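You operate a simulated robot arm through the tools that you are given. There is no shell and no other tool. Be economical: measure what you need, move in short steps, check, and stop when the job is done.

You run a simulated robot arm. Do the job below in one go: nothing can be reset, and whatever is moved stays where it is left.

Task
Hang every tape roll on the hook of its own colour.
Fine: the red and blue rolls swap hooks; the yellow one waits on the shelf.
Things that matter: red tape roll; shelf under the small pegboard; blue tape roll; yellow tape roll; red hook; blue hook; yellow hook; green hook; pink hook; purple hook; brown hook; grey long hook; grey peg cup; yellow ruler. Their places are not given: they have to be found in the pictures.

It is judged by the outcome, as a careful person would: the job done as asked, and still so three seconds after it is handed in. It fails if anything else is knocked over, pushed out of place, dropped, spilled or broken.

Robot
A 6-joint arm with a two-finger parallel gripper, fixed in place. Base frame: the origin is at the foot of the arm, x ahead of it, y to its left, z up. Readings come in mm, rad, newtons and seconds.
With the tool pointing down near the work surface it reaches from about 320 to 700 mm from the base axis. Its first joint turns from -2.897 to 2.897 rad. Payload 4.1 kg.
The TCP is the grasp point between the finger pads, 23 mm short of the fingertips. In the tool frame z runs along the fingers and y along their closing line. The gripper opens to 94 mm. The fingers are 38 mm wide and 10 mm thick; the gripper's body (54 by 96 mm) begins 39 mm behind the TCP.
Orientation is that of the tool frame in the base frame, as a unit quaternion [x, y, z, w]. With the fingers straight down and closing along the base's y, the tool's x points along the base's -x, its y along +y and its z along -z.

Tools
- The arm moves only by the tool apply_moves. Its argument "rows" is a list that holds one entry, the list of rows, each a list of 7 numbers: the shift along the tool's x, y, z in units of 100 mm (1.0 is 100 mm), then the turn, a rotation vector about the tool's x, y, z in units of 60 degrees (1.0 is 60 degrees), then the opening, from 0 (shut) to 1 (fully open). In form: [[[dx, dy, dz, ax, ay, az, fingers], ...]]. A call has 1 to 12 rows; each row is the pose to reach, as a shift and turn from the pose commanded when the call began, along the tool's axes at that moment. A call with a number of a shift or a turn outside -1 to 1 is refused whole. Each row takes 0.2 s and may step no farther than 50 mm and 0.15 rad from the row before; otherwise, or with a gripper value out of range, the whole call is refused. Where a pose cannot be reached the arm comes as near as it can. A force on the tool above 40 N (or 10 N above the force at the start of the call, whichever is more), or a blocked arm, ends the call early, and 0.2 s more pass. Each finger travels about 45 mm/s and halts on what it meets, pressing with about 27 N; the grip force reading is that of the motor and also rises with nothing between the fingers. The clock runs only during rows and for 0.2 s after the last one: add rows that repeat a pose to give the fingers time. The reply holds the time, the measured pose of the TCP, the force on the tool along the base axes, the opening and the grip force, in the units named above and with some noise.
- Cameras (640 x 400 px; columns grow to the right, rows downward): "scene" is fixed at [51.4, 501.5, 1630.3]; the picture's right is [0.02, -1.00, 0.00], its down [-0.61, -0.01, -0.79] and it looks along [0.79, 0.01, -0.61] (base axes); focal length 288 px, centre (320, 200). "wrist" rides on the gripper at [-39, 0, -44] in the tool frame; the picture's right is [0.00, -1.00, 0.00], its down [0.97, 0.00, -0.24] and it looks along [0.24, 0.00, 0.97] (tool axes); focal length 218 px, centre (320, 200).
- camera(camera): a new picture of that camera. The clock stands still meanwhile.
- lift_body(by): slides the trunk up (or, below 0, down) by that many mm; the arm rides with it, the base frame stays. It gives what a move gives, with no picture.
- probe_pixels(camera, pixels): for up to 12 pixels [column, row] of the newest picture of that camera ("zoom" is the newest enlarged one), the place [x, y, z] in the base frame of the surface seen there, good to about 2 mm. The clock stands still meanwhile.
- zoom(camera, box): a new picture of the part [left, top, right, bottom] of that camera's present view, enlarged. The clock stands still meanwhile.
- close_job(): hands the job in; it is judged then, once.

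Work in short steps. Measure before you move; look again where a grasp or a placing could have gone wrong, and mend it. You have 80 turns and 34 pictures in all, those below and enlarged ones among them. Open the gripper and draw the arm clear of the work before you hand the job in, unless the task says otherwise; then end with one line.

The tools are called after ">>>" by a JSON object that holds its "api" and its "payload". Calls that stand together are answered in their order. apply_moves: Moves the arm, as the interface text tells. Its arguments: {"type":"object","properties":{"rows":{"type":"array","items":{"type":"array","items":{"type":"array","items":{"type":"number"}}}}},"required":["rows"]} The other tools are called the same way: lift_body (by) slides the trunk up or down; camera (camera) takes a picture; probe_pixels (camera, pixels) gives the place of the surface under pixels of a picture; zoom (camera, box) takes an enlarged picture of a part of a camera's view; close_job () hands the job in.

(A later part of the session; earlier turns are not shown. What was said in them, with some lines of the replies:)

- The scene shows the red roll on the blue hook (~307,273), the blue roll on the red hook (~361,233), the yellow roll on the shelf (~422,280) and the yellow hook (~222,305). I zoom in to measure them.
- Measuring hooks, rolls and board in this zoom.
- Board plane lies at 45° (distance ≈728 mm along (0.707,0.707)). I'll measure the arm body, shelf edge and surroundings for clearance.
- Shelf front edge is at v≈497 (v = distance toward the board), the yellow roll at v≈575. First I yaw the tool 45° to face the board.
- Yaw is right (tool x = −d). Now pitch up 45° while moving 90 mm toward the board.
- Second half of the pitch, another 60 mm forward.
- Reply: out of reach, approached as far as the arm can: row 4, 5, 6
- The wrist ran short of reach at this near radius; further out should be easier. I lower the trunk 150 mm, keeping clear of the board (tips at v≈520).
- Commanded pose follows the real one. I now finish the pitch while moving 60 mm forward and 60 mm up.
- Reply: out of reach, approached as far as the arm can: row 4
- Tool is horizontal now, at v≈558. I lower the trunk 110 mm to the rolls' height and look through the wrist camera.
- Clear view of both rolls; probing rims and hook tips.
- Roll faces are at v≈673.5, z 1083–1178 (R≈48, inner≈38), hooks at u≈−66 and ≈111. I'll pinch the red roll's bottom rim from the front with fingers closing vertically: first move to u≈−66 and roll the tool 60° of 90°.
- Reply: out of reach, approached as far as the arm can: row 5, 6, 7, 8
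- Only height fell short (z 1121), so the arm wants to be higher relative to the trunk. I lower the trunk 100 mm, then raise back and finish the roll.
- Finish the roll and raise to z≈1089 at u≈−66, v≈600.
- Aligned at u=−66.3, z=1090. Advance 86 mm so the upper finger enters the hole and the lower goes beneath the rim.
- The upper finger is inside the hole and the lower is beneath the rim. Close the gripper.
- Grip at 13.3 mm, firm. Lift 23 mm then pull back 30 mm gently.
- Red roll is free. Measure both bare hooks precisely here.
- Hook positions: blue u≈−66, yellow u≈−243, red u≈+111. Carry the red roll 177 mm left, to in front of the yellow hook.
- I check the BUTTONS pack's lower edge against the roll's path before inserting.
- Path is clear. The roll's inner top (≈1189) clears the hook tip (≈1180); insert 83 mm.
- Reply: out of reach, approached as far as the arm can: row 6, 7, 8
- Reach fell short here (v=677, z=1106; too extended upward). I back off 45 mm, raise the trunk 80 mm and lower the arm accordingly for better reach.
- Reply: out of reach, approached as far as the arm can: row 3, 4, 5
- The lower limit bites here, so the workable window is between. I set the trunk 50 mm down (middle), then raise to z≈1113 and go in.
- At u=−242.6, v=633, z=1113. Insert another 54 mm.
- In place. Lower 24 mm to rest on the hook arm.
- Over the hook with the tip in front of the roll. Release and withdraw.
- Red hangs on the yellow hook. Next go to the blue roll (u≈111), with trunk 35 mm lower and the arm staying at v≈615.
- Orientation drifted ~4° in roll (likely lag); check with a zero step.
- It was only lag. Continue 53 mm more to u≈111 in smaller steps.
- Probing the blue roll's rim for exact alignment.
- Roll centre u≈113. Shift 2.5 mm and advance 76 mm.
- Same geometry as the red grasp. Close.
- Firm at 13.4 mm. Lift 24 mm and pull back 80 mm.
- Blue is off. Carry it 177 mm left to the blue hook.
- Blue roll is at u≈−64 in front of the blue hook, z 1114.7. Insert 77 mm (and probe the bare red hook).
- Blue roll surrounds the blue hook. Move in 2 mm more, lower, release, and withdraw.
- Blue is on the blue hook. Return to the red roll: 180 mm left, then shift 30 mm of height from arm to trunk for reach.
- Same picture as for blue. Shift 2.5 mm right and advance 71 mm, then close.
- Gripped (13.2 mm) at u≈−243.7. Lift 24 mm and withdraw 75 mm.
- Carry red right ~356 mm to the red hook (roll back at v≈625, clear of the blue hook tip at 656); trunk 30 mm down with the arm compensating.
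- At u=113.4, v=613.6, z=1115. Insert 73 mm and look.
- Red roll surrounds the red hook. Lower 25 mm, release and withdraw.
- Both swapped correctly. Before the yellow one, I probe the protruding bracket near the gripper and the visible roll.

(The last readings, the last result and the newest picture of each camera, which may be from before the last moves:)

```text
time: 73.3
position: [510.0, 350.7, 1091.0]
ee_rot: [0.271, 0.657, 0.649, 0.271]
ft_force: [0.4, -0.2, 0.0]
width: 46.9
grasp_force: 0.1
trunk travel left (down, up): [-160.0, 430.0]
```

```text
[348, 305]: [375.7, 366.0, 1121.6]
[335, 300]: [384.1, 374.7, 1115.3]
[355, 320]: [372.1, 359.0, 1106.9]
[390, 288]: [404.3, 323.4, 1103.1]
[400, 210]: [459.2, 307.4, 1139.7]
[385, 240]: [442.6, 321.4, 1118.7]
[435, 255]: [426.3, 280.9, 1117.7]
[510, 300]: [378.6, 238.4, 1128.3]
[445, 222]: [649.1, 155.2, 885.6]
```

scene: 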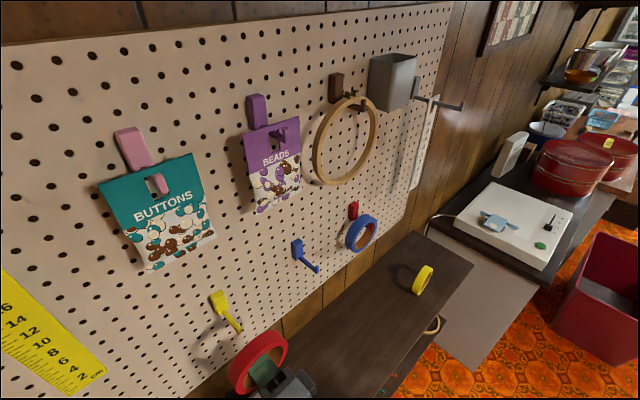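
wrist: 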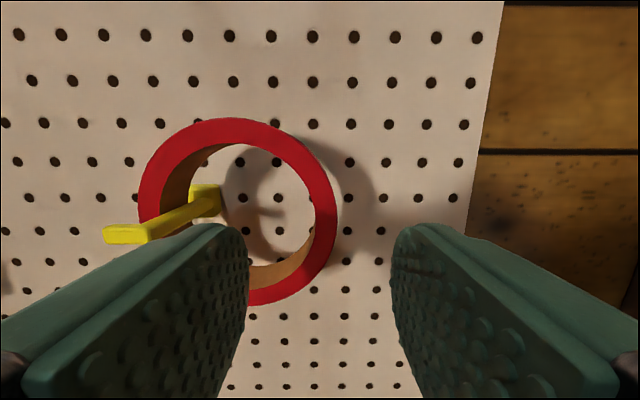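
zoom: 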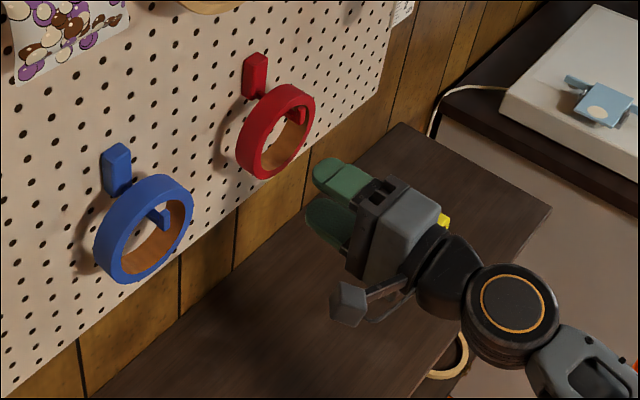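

A bracket sticks out ~105 mm on the tool's +x side, so it must not point down over the shelf. I'll keep the present orientation (closing vertically), grip the yellow roll's top rim, then rotate 90° in the air for hanging. Move to u≈320, v≈530.

>>> {"api": "apply_moves", "payload": {"rows": [[[-0.15, 0, -0.1, 0, 0, 0, 0.5], [-0.3, 0, -0.2, 0, 0, 0, 0.5], [-0.45, 0, -0.3, 0, 0, 0, 0.5], [-0.6, 0, -0.4, 0, 0, 0, 0.5], [-0.75, 0, -0.4, 0, 0, 0, 0.5], [-0.9, 0, -0.4, 0, 0, 0, 0.5], [-1.0, 0, -0.4, 0, 0, 0, 0.5]]]}}

>>> {"api": "apply_moves", "payload": {"rows": [[[-0.15, 0, -0.1, 0, 0, 0, 0.5], [-0.3, 0, -0.2, 0, 0, 0, 0.5], [-0.45, 0, -0.3, 0, 0, 0, 0.5], [-0.6, 0, -0.4, 0, 0, 0, 0.5], [-0.75, 0, -0.4, 0, 0, 0, 0.5], [-0.9, 0, -0.4, 0, 0, 0, 0.5], [-1.0, 0, -0.4, 0, 0, 0, 0.5], [-1.0, 0, -0.4, 0, 0, 0, 0.5]]]}}

>>> {"api": "lift_body", "payload": {"by": -140}}

>>> {"api": "camera", "payload": {"camera": "wrist"}}

```text
time: 74.9
position: [555.0, 252.3, 1089.6]
ee_rot: [0.271, 0.656, 0.65, 0.271]
ft_force: [-0.1, -0.6, 0.6]
width: 47.1
grasp_force: 0.0
trunk travel left (down, up): [-160.0, 430.0]
```

```text
time: 76.7
position: [596.6, 153.8, 1090.4]
ee_rot: [0.271, 0.656, 0.649, 0.272]
ft_force: [-0.1, -0.3, -0.3]
width: 46.7
grasp_force: 0.1
trunk travel left (down, up): [-160.0, 430.0]
```

```text
time: 78.3
position: [595.8, 154.3, 950.4]
ee_rot: [0.271, 0.657, 0.65, 0.271]
ft_force: [0.8, 0.6, -0.1]
width: 46.8
grasp_force: 0.1
trunk travel left (down, up): [-20.0, 570.0]
```

```text
13 pictures are left
```

wrist: 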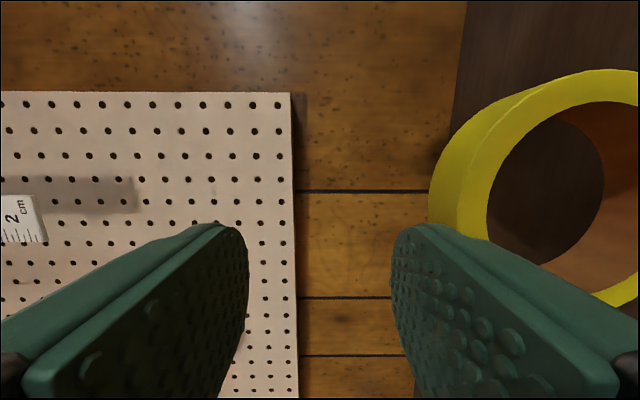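

The yellow roll is clear at right. Probe its front face and back edge for pose.

>>> {"api": "probe_pixels", "payload": {"camera": "wrist", "pixels": [[474, 200], [462, 200], [483, 200], [600, 85], [612, 300], [560, 92], [500, 135], [435, 200], [440, 170], [480, 110], [625, 200]]}}

```text
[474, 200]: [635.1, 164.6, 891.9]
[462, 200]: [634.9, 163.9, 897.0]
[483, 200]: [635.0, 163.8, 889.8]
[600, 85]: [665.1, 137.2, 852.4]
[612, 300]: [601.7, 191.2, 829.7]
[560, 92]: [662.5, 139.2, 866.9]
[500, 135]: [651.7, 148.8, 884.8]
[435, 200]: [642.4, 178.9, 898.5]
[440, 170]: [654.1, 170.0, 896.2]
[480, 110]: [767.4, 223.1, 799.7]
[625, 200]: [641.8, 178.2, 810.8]
```

Front face normal is at azimuth 49.6° (4.6° off), top z≈898, front centre ≈(632.7,166). I lower the trunk 20 mm, then align the yaw, back off along the axis and lower to z≈890.

>>> {"api": "lift_body", "payload": {"by": -20}}

>>> {"api": "apply_moves", "payload": {"rows": [[[-0.07, 0, -0.06, 0, 0.03, 0, 0.5], [-0.15, 0, -0.12, 0, 0.06, 0, 0.5], [-0.221, 0, -0.185, 0, 0.077, 0, 0.5], [-0.221, -0.1, -0.185, 0, 0.077, 0, 0.5], [-0.221, -0.2, -0.185, 0, 0.077, 0, 0.5], [-0.221, -0.3, -0.185, 0, 0.077, 0, 0.5], [-0.221, -0.4, -0.185, 0, 0.077, 0, 0.5], [-0.221, -0.4, -0.185, 0, 0.077, 0, 0.5]]]}}

>>> {"api": "camera", "payload": {"camera": "wrist"}}

```text
time: 79.0
position: [595.5, 154.0, 930.5]
ee_rot: [0.272, 0.657, 0.65, 0.271]
ft_force: [-0.2, -0.2, 0.5]
width: 47.1
grasp_force: 0.1
trunk travel left (down, up): [0.0, 590.0]
```

```text
time: 80.8
position: [597.1, 122.9, 890.3]
ee_rot: [0.245, 0.667, 0.66, 0.244]
ft_force: [-0.3, -0.1, -0.4]
width: 47.1
grasp_force: 0.0
trunk travel left (down, up): [0.0, 590.0]
```

```text
12 pictures are left
```

wrist: 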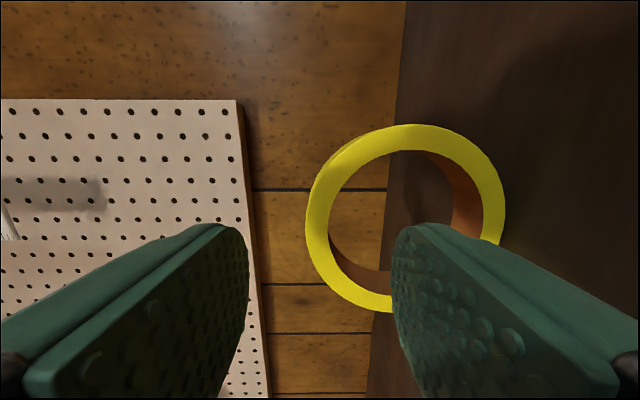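

Pose reached. Refine the roll's centre from this view.

>>> {"api": "probe_pixels", "payload": {"camera": "wrist", "pixels": [[415, 128], [415, 148], [375, 306], [375, 287], [309, 225], [326, 225], [498, 215], [482, 215], [314, 190]]}}

```text
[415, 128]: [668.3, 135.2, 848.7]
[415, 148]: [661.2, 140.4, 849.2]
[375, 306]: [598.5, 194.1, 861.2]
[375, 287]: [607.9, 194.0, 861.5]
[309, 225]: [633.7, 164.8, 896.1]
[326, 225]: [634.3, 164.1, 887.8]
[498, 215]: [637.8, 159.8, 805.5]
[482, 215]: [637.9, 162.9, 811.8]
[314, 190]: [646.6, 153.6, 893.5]
```

Consistent. Advance 62 mm along the roll axis with the lower finger entering the hole.

>>> {"api": "apply_moves", "payload": {"rows": [[[0.012, 0, 0.12, 0, 0, 0, 0.5], [0.012, 0, 0.24, 0, 0, 0, 0.5], [0.012, 0, 0.34, 0, 0, 0, 0.5], [0.012, 0, 0.44, 0, 0, 0, 0.5], [0.012, 0, 0.54, 0, 0, 0, 0.5], [0.012, 0, 0.62, 0, 0, 0, 0.5], [0.012, 0, 0.62, 0, 0, 0, 0.5]]]}}

>>> {"api": "camera", "payload": {"camera": "wrist"}}

```text
time: 82.4
position: [637.3, 172.4, 890.3]
ee_rot: [0.245, 0.667, 0.66, 0.244]
ft_force: [-0.8, 1.0, 0.0]
width: 47.2
grasp_force: 0.0
trunk travel left (down, up): [0.0, 590.0]
```

```text
11 pictures are left
```

wrist: 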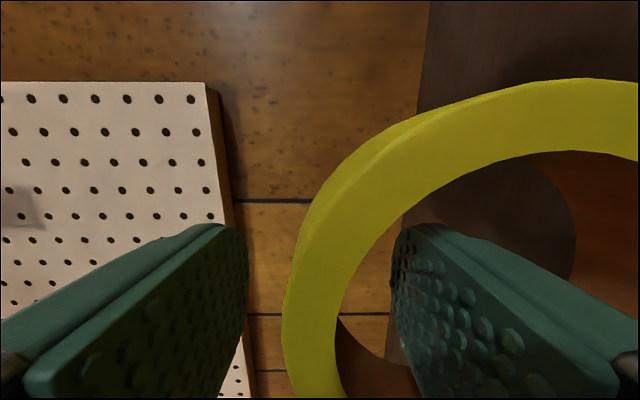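

Rim lies between the fingers. Close.

>>> {"api": "apply_moves", "payload": {"rows": [[[0, 0, 0, 0, 0, 0, 0.3], [0, 0, 0, 0, 0, 0, 0.15], [0, 0, 0, 0, 0, 0, 0.05], [0, 0, 0, 0, 0, 0, 0], [0, 0, 0, 0, 0, 0, 0], [0, 0, 0, 0, 0, 0, 0]]]}}

```text
time: 83.8
position: [636.7, 173.3, 890.5]
ee_rot: [0.245, 0.666, 0.661, 0.245]
ft_force: [1.5, 0.8, 7.2]
width: 13.1
grasp_force: 26.9
trunk travel left (down, up): [0.0, 590.0]
```

Gripped at 13.1 mm. Lift straight up with the trunk by 195 mm and check.

>>> {"api": "lift_body", "payload": {"by": 195}}

>>> {"api": "zoom", "payload": {"camera": "scene", "box": [250, 160, 570, 360]}}

```text
time: 86.0
position: [636.5, 173.8, 1084.0]
ee_rot: [0.245, 0.667, 0.66, 0.244]
ft_force: [0.0, 0.7, 0.8]
width: 13.0
grasp_force: 27.1
trunk travel left (down, up): [-195.0, 395.0]
```

```text
2.00 times, centred on (410, 260) of scene
```

zoom: 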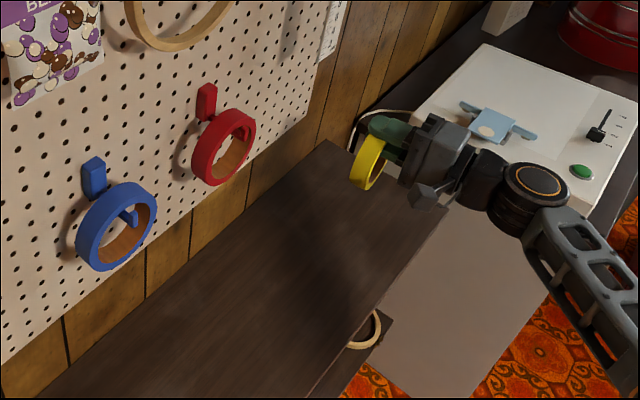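

Held well. Straighten the yaw by −4.6° and raise 40 mm, then start rolling −60°.

>>> {"api": "apply_moves", "payload": {"rows": [[[0, 0.15, 0, 0, -0.03, 0, 0], [0, 0.3, 0, 0, -0.06, 0, 0], [0, 0.4, 0, 0, -0.077, 0, 0], [0, 0.4, 0, 0, -0.077, 0, 0]]]}}

>>> {"api": "apply_moves", "payload": {"rows": [[[0, 0, 0, 0, 0, -0.1, 0], [0, 0, 0, 0, 0, -0.2, 0], [0, 0, 0, 0, 0, -0.3, 0], [0, 0, 0, 0, 0, -0.4, 0], [0, 0, 0, 0, 0, -0.5, 0], [0, 0, 0, 0, 0, -0.6, 0], [0, 0, 0, 0, 0, -0.7, 0], [0, 0, 0, 0, 0, -0.8, 0], [0, 0, 0, 0, 0, -0.9, 0], [0, 0, 0, 0, 0, -1.0, 0], [0, 0, 0, 0, 0, -1.0, 0]]]}}

>>> {"api": "apply_moves", "payload": {"rows": [[[0, 0, 0, 0, 0, -0.1, 0], [0, 0, 0, 0, 0, -0.2, 0], [0, 0, 0, 0, 0, -0.3, 0], [0, 0, 0, 0, 0, -0.4, 0], [0, 0, 0, 0, 0, -0.5, 0], [0, 0, 0, 0, 0, -0.6, 0], [0, 0, 0, 0, 0, -0.7, 0], [0, 0, 0, 0, 0, -0.8, 0], [0, 0, 0, 0, 0, -0.9, 0], [0, 0, 0, 0, 0, -1.0, 0], [0, 0, 0, 0, 0, -1.0, 0]]]}}

```text
time: 87.0
position: [636.7, 174.1, 1125.0]
ee_rot: [0.272, 0.657, 0.649, 0.271]
ft_force: [0.3, 0.3, -0.3]
width: 13.1
grasp_force: 26.8
trunk travel left (down, up): [-195.0, 395.0]
```

```text
time: 89.3
position: [640.3, 173.3, 1125.9]
ee_rot: [-0.094, 0.704, 0.428, 0.559]
ft_force: [-0.1, 0.4, 0.2]
width: 13.0
grasp_force: 27.4
trunk travel left (down, up): [-195.0, 395.0]
```

```text
time: 91.8
position: [638.9, 172.4, 1125.0]
ee_rot: [-0.433, 0.564, 0.091, 0.698]
ft_force: [1.1, -0.3, -0.3]
width: 13.2
grasp_force: 26.8
trunk travel left (down, up): [-195.0, 395.0]
```

Rolling works; last −60°.

>>> {"api": "apply_moves", "payload": {"rows": [[[0, 0, 0, 0, 0, -0.1, 0], [0, 0, 0, 0, 0, -0.2, 0], [0, 0, 0, 0, 0, -0.3, 0], [0, 0, 0, 0, 0, -0.4, 0], [0, 0, 0, 0, 0, -0.5, 0], [0, 0, 0, 0, 0, -0.6, 0], [0, 0, 0, 0, 0, -0.7, 0], [0, 0, 0, 0, 0, -0.8, 0], [0, 0, 0, 0, 0, -0.9, 0], [0, 0, 0, 0, 0, -1.0, 0], [0, 0, 0, 0, 0, -1.0, 0]]]}}

>>> {"api": "zoom", "payload": {"camera": "scene", "box": [250, 160, 570, 360]}}

```text
time: 94.2
position: [637.1, 173.4, 1126.0]
ee_rot: [0.656, -0.271, 0.272, -0.65]
ft_force: [0.1, 0.2, -0.2]
width: 13.1
grasp_force: 27.2
trunk travel left (down, up): [-195.0, 395.0]
```

```text
2.00 times, centred on (410, 260) of scene
```

zoom: 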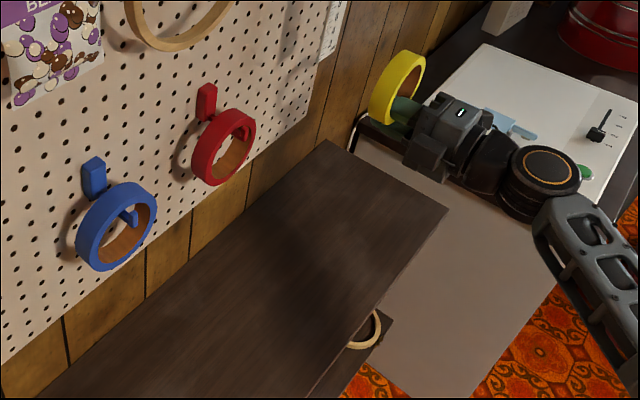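

Roll is now on top of the grip. Move out to v≈605 and carry left in stages.

>>> {"api": "apply_moves", "payload": {"rows": [[[-0.17, 0, 0.1, 0, 0, 0, 0], [-0.34, 0, 0.2, 0, 0, 0, 0], [-0.5, 0, 0.32, 0, 0, 0, 0], [-0.67, 0, 0.32, 0, 0, 0, 0], [-0.84, 0, 0.32, 0, 0, 0, 0], [-1.0, 0, 0.32, 0, 0, 0, 0]]]}}

>>> {"api": "apply_moves", "payload": {"rows": [[[-0.17, 0, 0, 0, 0, 0, 0], [-0.34, 0, 0, 0, 0, 0, 0], [-0.5, 0, 0, 0, 0, 0, 0], [-0.67, 0, 0, 0, 0, 0, 0], [-0.84, 0, 0, 0, 0, 0, 0], [-1.0, 0, 0, 0, 0, 0, 0], [-1.0, 0, 0, 0, 0, 0, 0]]]}}

>>> {"api": "apply_moves", "payload": {"rows": [[[-0.15, 0, 0, 0, 0, 0, 0], [-0.3, 0, 0, 0, 0, 0, 0], [-0.45, 0, 0, 0, 0, 0, 0], [-0.6, 0, 0, 0, 0, 0, 0], [-0.75, 0, 0, 0, 0, 0, 0], [-0.9, 0, 0, 0, 0, 0, 0], [-0.9, 0, 0, 0, 0, 0, 0]]]}}

```text
time: 95.5
position: [589.4, 266.9, 1123.9]
ee_rot: [0.656, -0.272, 0.27, -0.65]
ft_force: [-0.4, -0.4, -1.1]
width: 13.2
grasp_force: 26.7
trunk travel left (down, up): [-195.0, 395.0]
```

```text
time: 97.2
position: [518.5, 337.3, 1123.4]
ee_rot: [0.656, -0.271, 0.271, -0.65]
ft_force: [0.1, 0.8, -0.5]
width: 13.2
grasp_force: 26.8
trunk travel left (down, up): [-195.0, 395.0]
```

```text
time: 98.8
position: [453.8, 401.7, 1125.5]
ee_rot: [0.656, -0.271, 0.271, -0.65]
ft_force: [-0.2, 1.0, 0.0]
width: 13.2
grasp_force: 27.3
trunk travel left (down, up): [-195.0, 395.0]
```

Tracking well (u≈37). Continue 280 mm left.

>>> {"api": "apply_moves", "payload": {"rows": [[[-0.15, 0, 0, 0, 0, 0, 0], [-0.3, 0, 0, 0, 0, 0, 0], [-0.45, 0, 0, 0, 0, 0, 0], [-0.6, 0, 0, 0, 0, 0, 0], [-0.75, 0, 0, 0, 0, 0, 0], [-0.93, 0, 0, 0, 0, 0, 0], [-0.93, 0, 0, 0, 0, 0, 0]]]}}

>>> {"api": "apply_moves", "payload": {"rows": [[[-0.15, 0, 0, 0, 0, 0, 0], [-0.3, 0, 0, 0, 0, 0, 0], [-0.45, 0, 0, 0, 0, 0, 0], [-0.6, 0, 0, 0, 0, 0, 0], [-0.75, 0, 0, 0, 0, 0, 0], [-0.93, 0, 0, 0, 0, 0, 0], [-0.93, 0, 0, 0, 0, 0, 0]]]}}

>>> {"api": "apply_moves", "payload": {"rows": [[[-0.15, 0, 0, 0, 0, 0, 0], [-0.3, 0, 0, 0, 0, 0, 0], [-0.45, 0, 0, 0, 0, 0, 0], [-0.6, 0, 0, 0, 0, 0, 0], [-0.75, 0, 0, 0, 0, 0, 0], [-0.93, 0, 0, 0, 0, 0, 0], [-0.93, 0, 0, 0, 0, 0, 0]]]}}

>>> {"api": "camera", "payload": {"camera": "wrist"}}

>>> {"api": "zoom", "payload": {"camera": "scene", "box": [110, 220, 370, 383]}}

```text
time: 100.3
position: [388.6, 465.8, 1122.5]
ee_rot: [0.656, -0.272, 0.272, -0.65]
ft_force: [0.1, 0.2, -1.0]
width: 13.0
grasp_force: 26.7
trunk travel left (down, up): [-195.0, 395.0]
```

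```text
time: 102.0
position: [322.6, 533.4, 1123.6]
ee_rot: [0.655, -0.272, 0.271, -0.65]
ft_force: [-0.8, -0.7, 0.1]
width: 13.2
grasp_force: 27.0
trunk travel left (down, up): [-195.0, 395.0]
```

```text
time: 103.5
position: [256.4, 599.2, 1123.0]
ee_rot: [0.656, -0.272, 0.271, -0.65]
ft_force: [0.4, 0.7, -0.3]
width: 13.3
grasp_force: 27.2
trunk travel left (down, up): [-195.0, 395.0]
```

```text
8 pictures are left
```

wrist: 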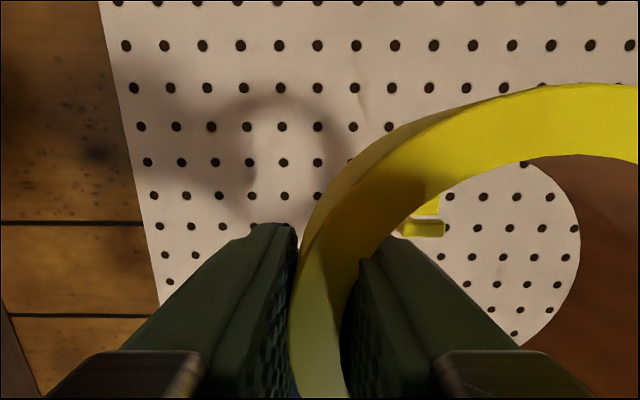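

```text
2.45 times, centred on (240, 302) of scene
```

zoom: 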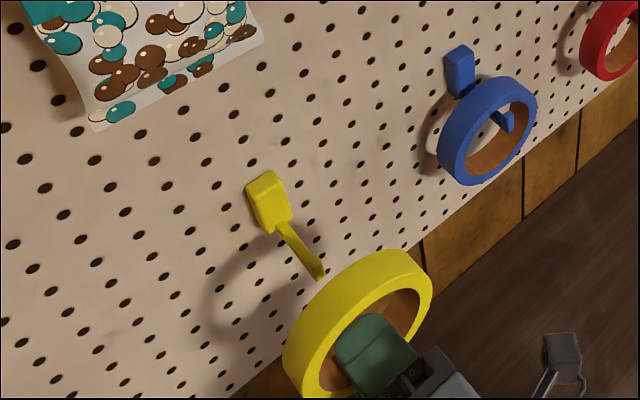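

Probe the held yellow roll's extents relative to the hook.

>>> {"api": "probe_pixels", "payload": {"camera": "zoom", "pixels": [[365, 260], [400, 252], [350, 272], [428, 285], [287, 345], [310, 290], [330, 283], [416, 262]]}}

>>> {"api": "probe_pixels", "payload": {"camera": "wrist", "pixels": [[580, 90], [600, 125], [560, 150], [480, 120], [400, 170], [320, 300], [345, 230], [420, 228]]}}

```text
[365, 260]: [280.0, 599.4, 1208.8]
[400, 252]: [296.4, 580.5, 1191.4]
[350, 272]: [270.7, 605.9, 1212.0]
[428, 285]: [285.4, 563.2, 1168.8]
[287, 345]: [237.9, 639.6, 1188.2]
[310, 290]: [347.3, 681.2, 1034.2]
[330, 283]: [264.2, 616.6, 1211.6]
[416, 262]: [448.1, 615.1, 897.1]
```

```text
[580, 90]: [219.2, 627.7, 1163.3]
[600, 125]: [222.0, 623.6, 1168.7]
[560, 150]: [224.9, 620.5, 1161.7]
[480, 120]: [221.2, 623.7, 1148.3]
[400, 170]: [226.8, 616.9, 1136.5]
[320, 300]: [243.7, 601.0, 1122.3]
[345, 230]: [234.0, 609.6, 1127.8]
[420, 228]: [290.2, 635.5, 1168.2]
```

Roll centre u≈−243, inner top ≈1203 vs tip 1180, finger top ≈1141 below the arm. Insert 78 mm while dropping 9 mm.

>>> {"api": "apply_moves", "payload": {"rows": [[[0, 0.09, 0.1, 0, 0, 0, 0], [0, 0.09, 0.2, 0, 0, 0, 0], [0, 0.09, 0.3, 0, 0, 0, 0], [0, 0.09, 0.4, 0, 0, 0, 0], [0, 0.09, 0.5, 0, 0, 0, 0], [0, 0.09, 0.6, 0, 0, 0, 0], [0, 0.09, 0.7, 0, 0, 0, 0], [0, 0.09, 0.78, 0, 0, 0, 0], [0, 0.09, 0.78, 0, 0, 0, 0]]]}}

>>> {"api": "zoom", "payload": {"camera": "scene", "box": [110, 220, 370, 383]}}

```text
time: 105.5
position: [313.4, 652.5, 1113.9]
ee_rot: [0.657, -0.271, 0.271, -0.65]
ft_force: [-0.8, 0.6, -0.5]
width: 13.3
grasp_force: 26.9
trunk travel left (down, up): [-195.0, 395.0]
```

```text
2.45 times, centred on (240, 302) of scene
```

zoom: 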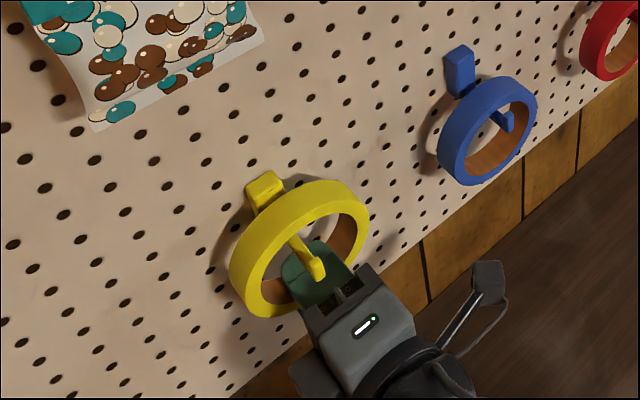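

Over the hook. Lower 25 mm.

>>> {"api": "apply_moves", "payload": {"rows": [[[0.015, 0.06, 0, 0, 0, 0, 0], [0.015, 0.12, 0, 0, 0, 0, 0], [0.015, 0.18, 0, 0, 0, 0, 0], [0.015, 0.22, 0, 0, 0, 0, 0], [0.015, 0.25, 0, 0, 0, 0, 0], [0.015, 0.25, 0, 0, 0, 0, 0]]]}}

>>> {"api": "zoom", "payload": {"camera": "scene", "box": [110, 220, 370, 383]}}

>>> {"api": "probe_pixels", "payload": {"camera": "zoom", "pixels": [[300, 198], [330, 195], [318, 268], [300, 250], [290, 215]]}}

```text
time: 107.0
position: [314.6, 652.3, 1088.4]
ee_rot: [0.656, -0.272, 0.27, -0.65]
ft_force: [-0.1, 0.2, 0.5]
width: 13.0
grasp_force: 26.9
trunk travel left (down, up): [-195.0, 395.0]
```

```text
2.45 times, centred on (240, 302) of scene
```

zoom: 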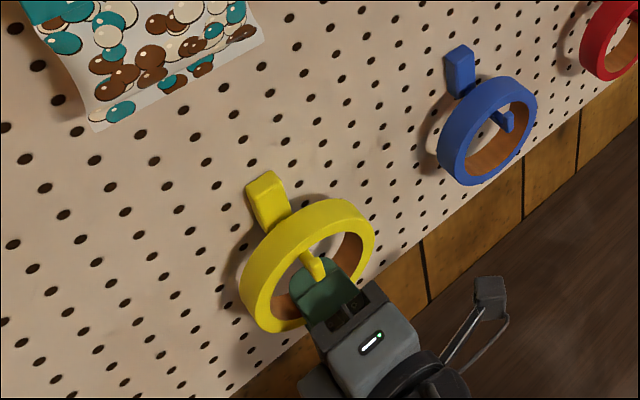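

```text
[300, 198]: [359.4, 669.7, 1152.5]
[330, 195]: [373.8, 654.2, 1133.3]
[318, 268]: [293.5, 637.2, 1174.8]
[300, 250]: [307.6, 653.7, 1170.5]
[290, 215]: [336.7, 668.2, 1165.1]
```

Tip sits in front of the roll, arm inside. Release and withdraw.

>>> {"api": "apply_moves", "payload": {"rows": [[[0, 0, 0, 0, 0, 0, 0.15], [0, 0, 0, 0, 0, 0, 0.2], [0, 0, 0, 0, 0, 0, 0.3], [0, 0, 0, 0, 0, 0, 0.45], [0, 0, 0, 0, 0, 0, 0.5], [0, 0, 0, 0, 0, 0, 0.5], [0, 0, -0.15, 0, 0, 0, 0.5], [0, 0, -0.3, 0, 0, 0, 0.5], [0, 0, -0.45, 0, 0, 0, 0.5], [0, 0, -0.6, 0, 0, 0, 0.5], [0, 0, -0.8, 0, 0, 0, 0.5], [0, 0, -0.8, 0, 0, 0, 0.5]]]}}

>>> {"api": "apply_moves", "payload": {"rows": [[[0.2, 0, -0.1, 0, 0, 0, 0.8], [0.4, 0, -0.15, 0, 0, 0, 1], [0.6, 0, -0.2, 0, 0, 0, 1], [0.8, 0, -0.2, 0, 0, 0, 1], [0.8, 0, -0.2, 0, 0, 0, 1]]]}}

>>> {"api": "camera", "payload": {"camera": "scene"}}

```text
time: 109.5
position: [257.4, 597.1, 1092.1]
ee_rot: [0.656, -0.271, 0.271, -0.65]
ft_force: [-0.9, 0.5, -0.2]
width: 46.8
grasp_force: 0.1
trunk travel left (down, up): [-195.0, 395.0]
```

```text
time: 110.8
position: [300.0, 525.9, 1092.1]
ee_rot: [0.656, -0.271, 0.271, -0.65]
ft_force: [-0.5, 0.1, -0.1]
width: 94.3
grasp_force: 0.1
trunk travel left (down, up): [-195.0, 395.0]
```

```text
4 pictures are left
```

scene: 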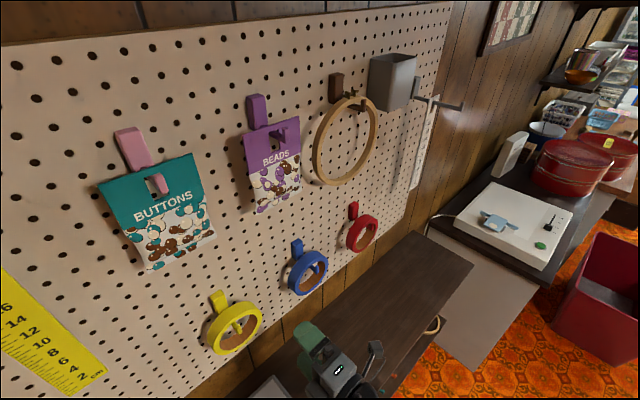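

All three rolls hang on hooks of their own colour, the gripper is open and the arm is clear, and everything else looks undisturbed. Handing in.

>>> {"api": "close_job", "payload": {}}

```text
The job is handed in.
```

The red, blue and yellow tape rolls are each hanging on the hook of their own colour. The final picture shows nothing else moved, and the arm is open and clear.
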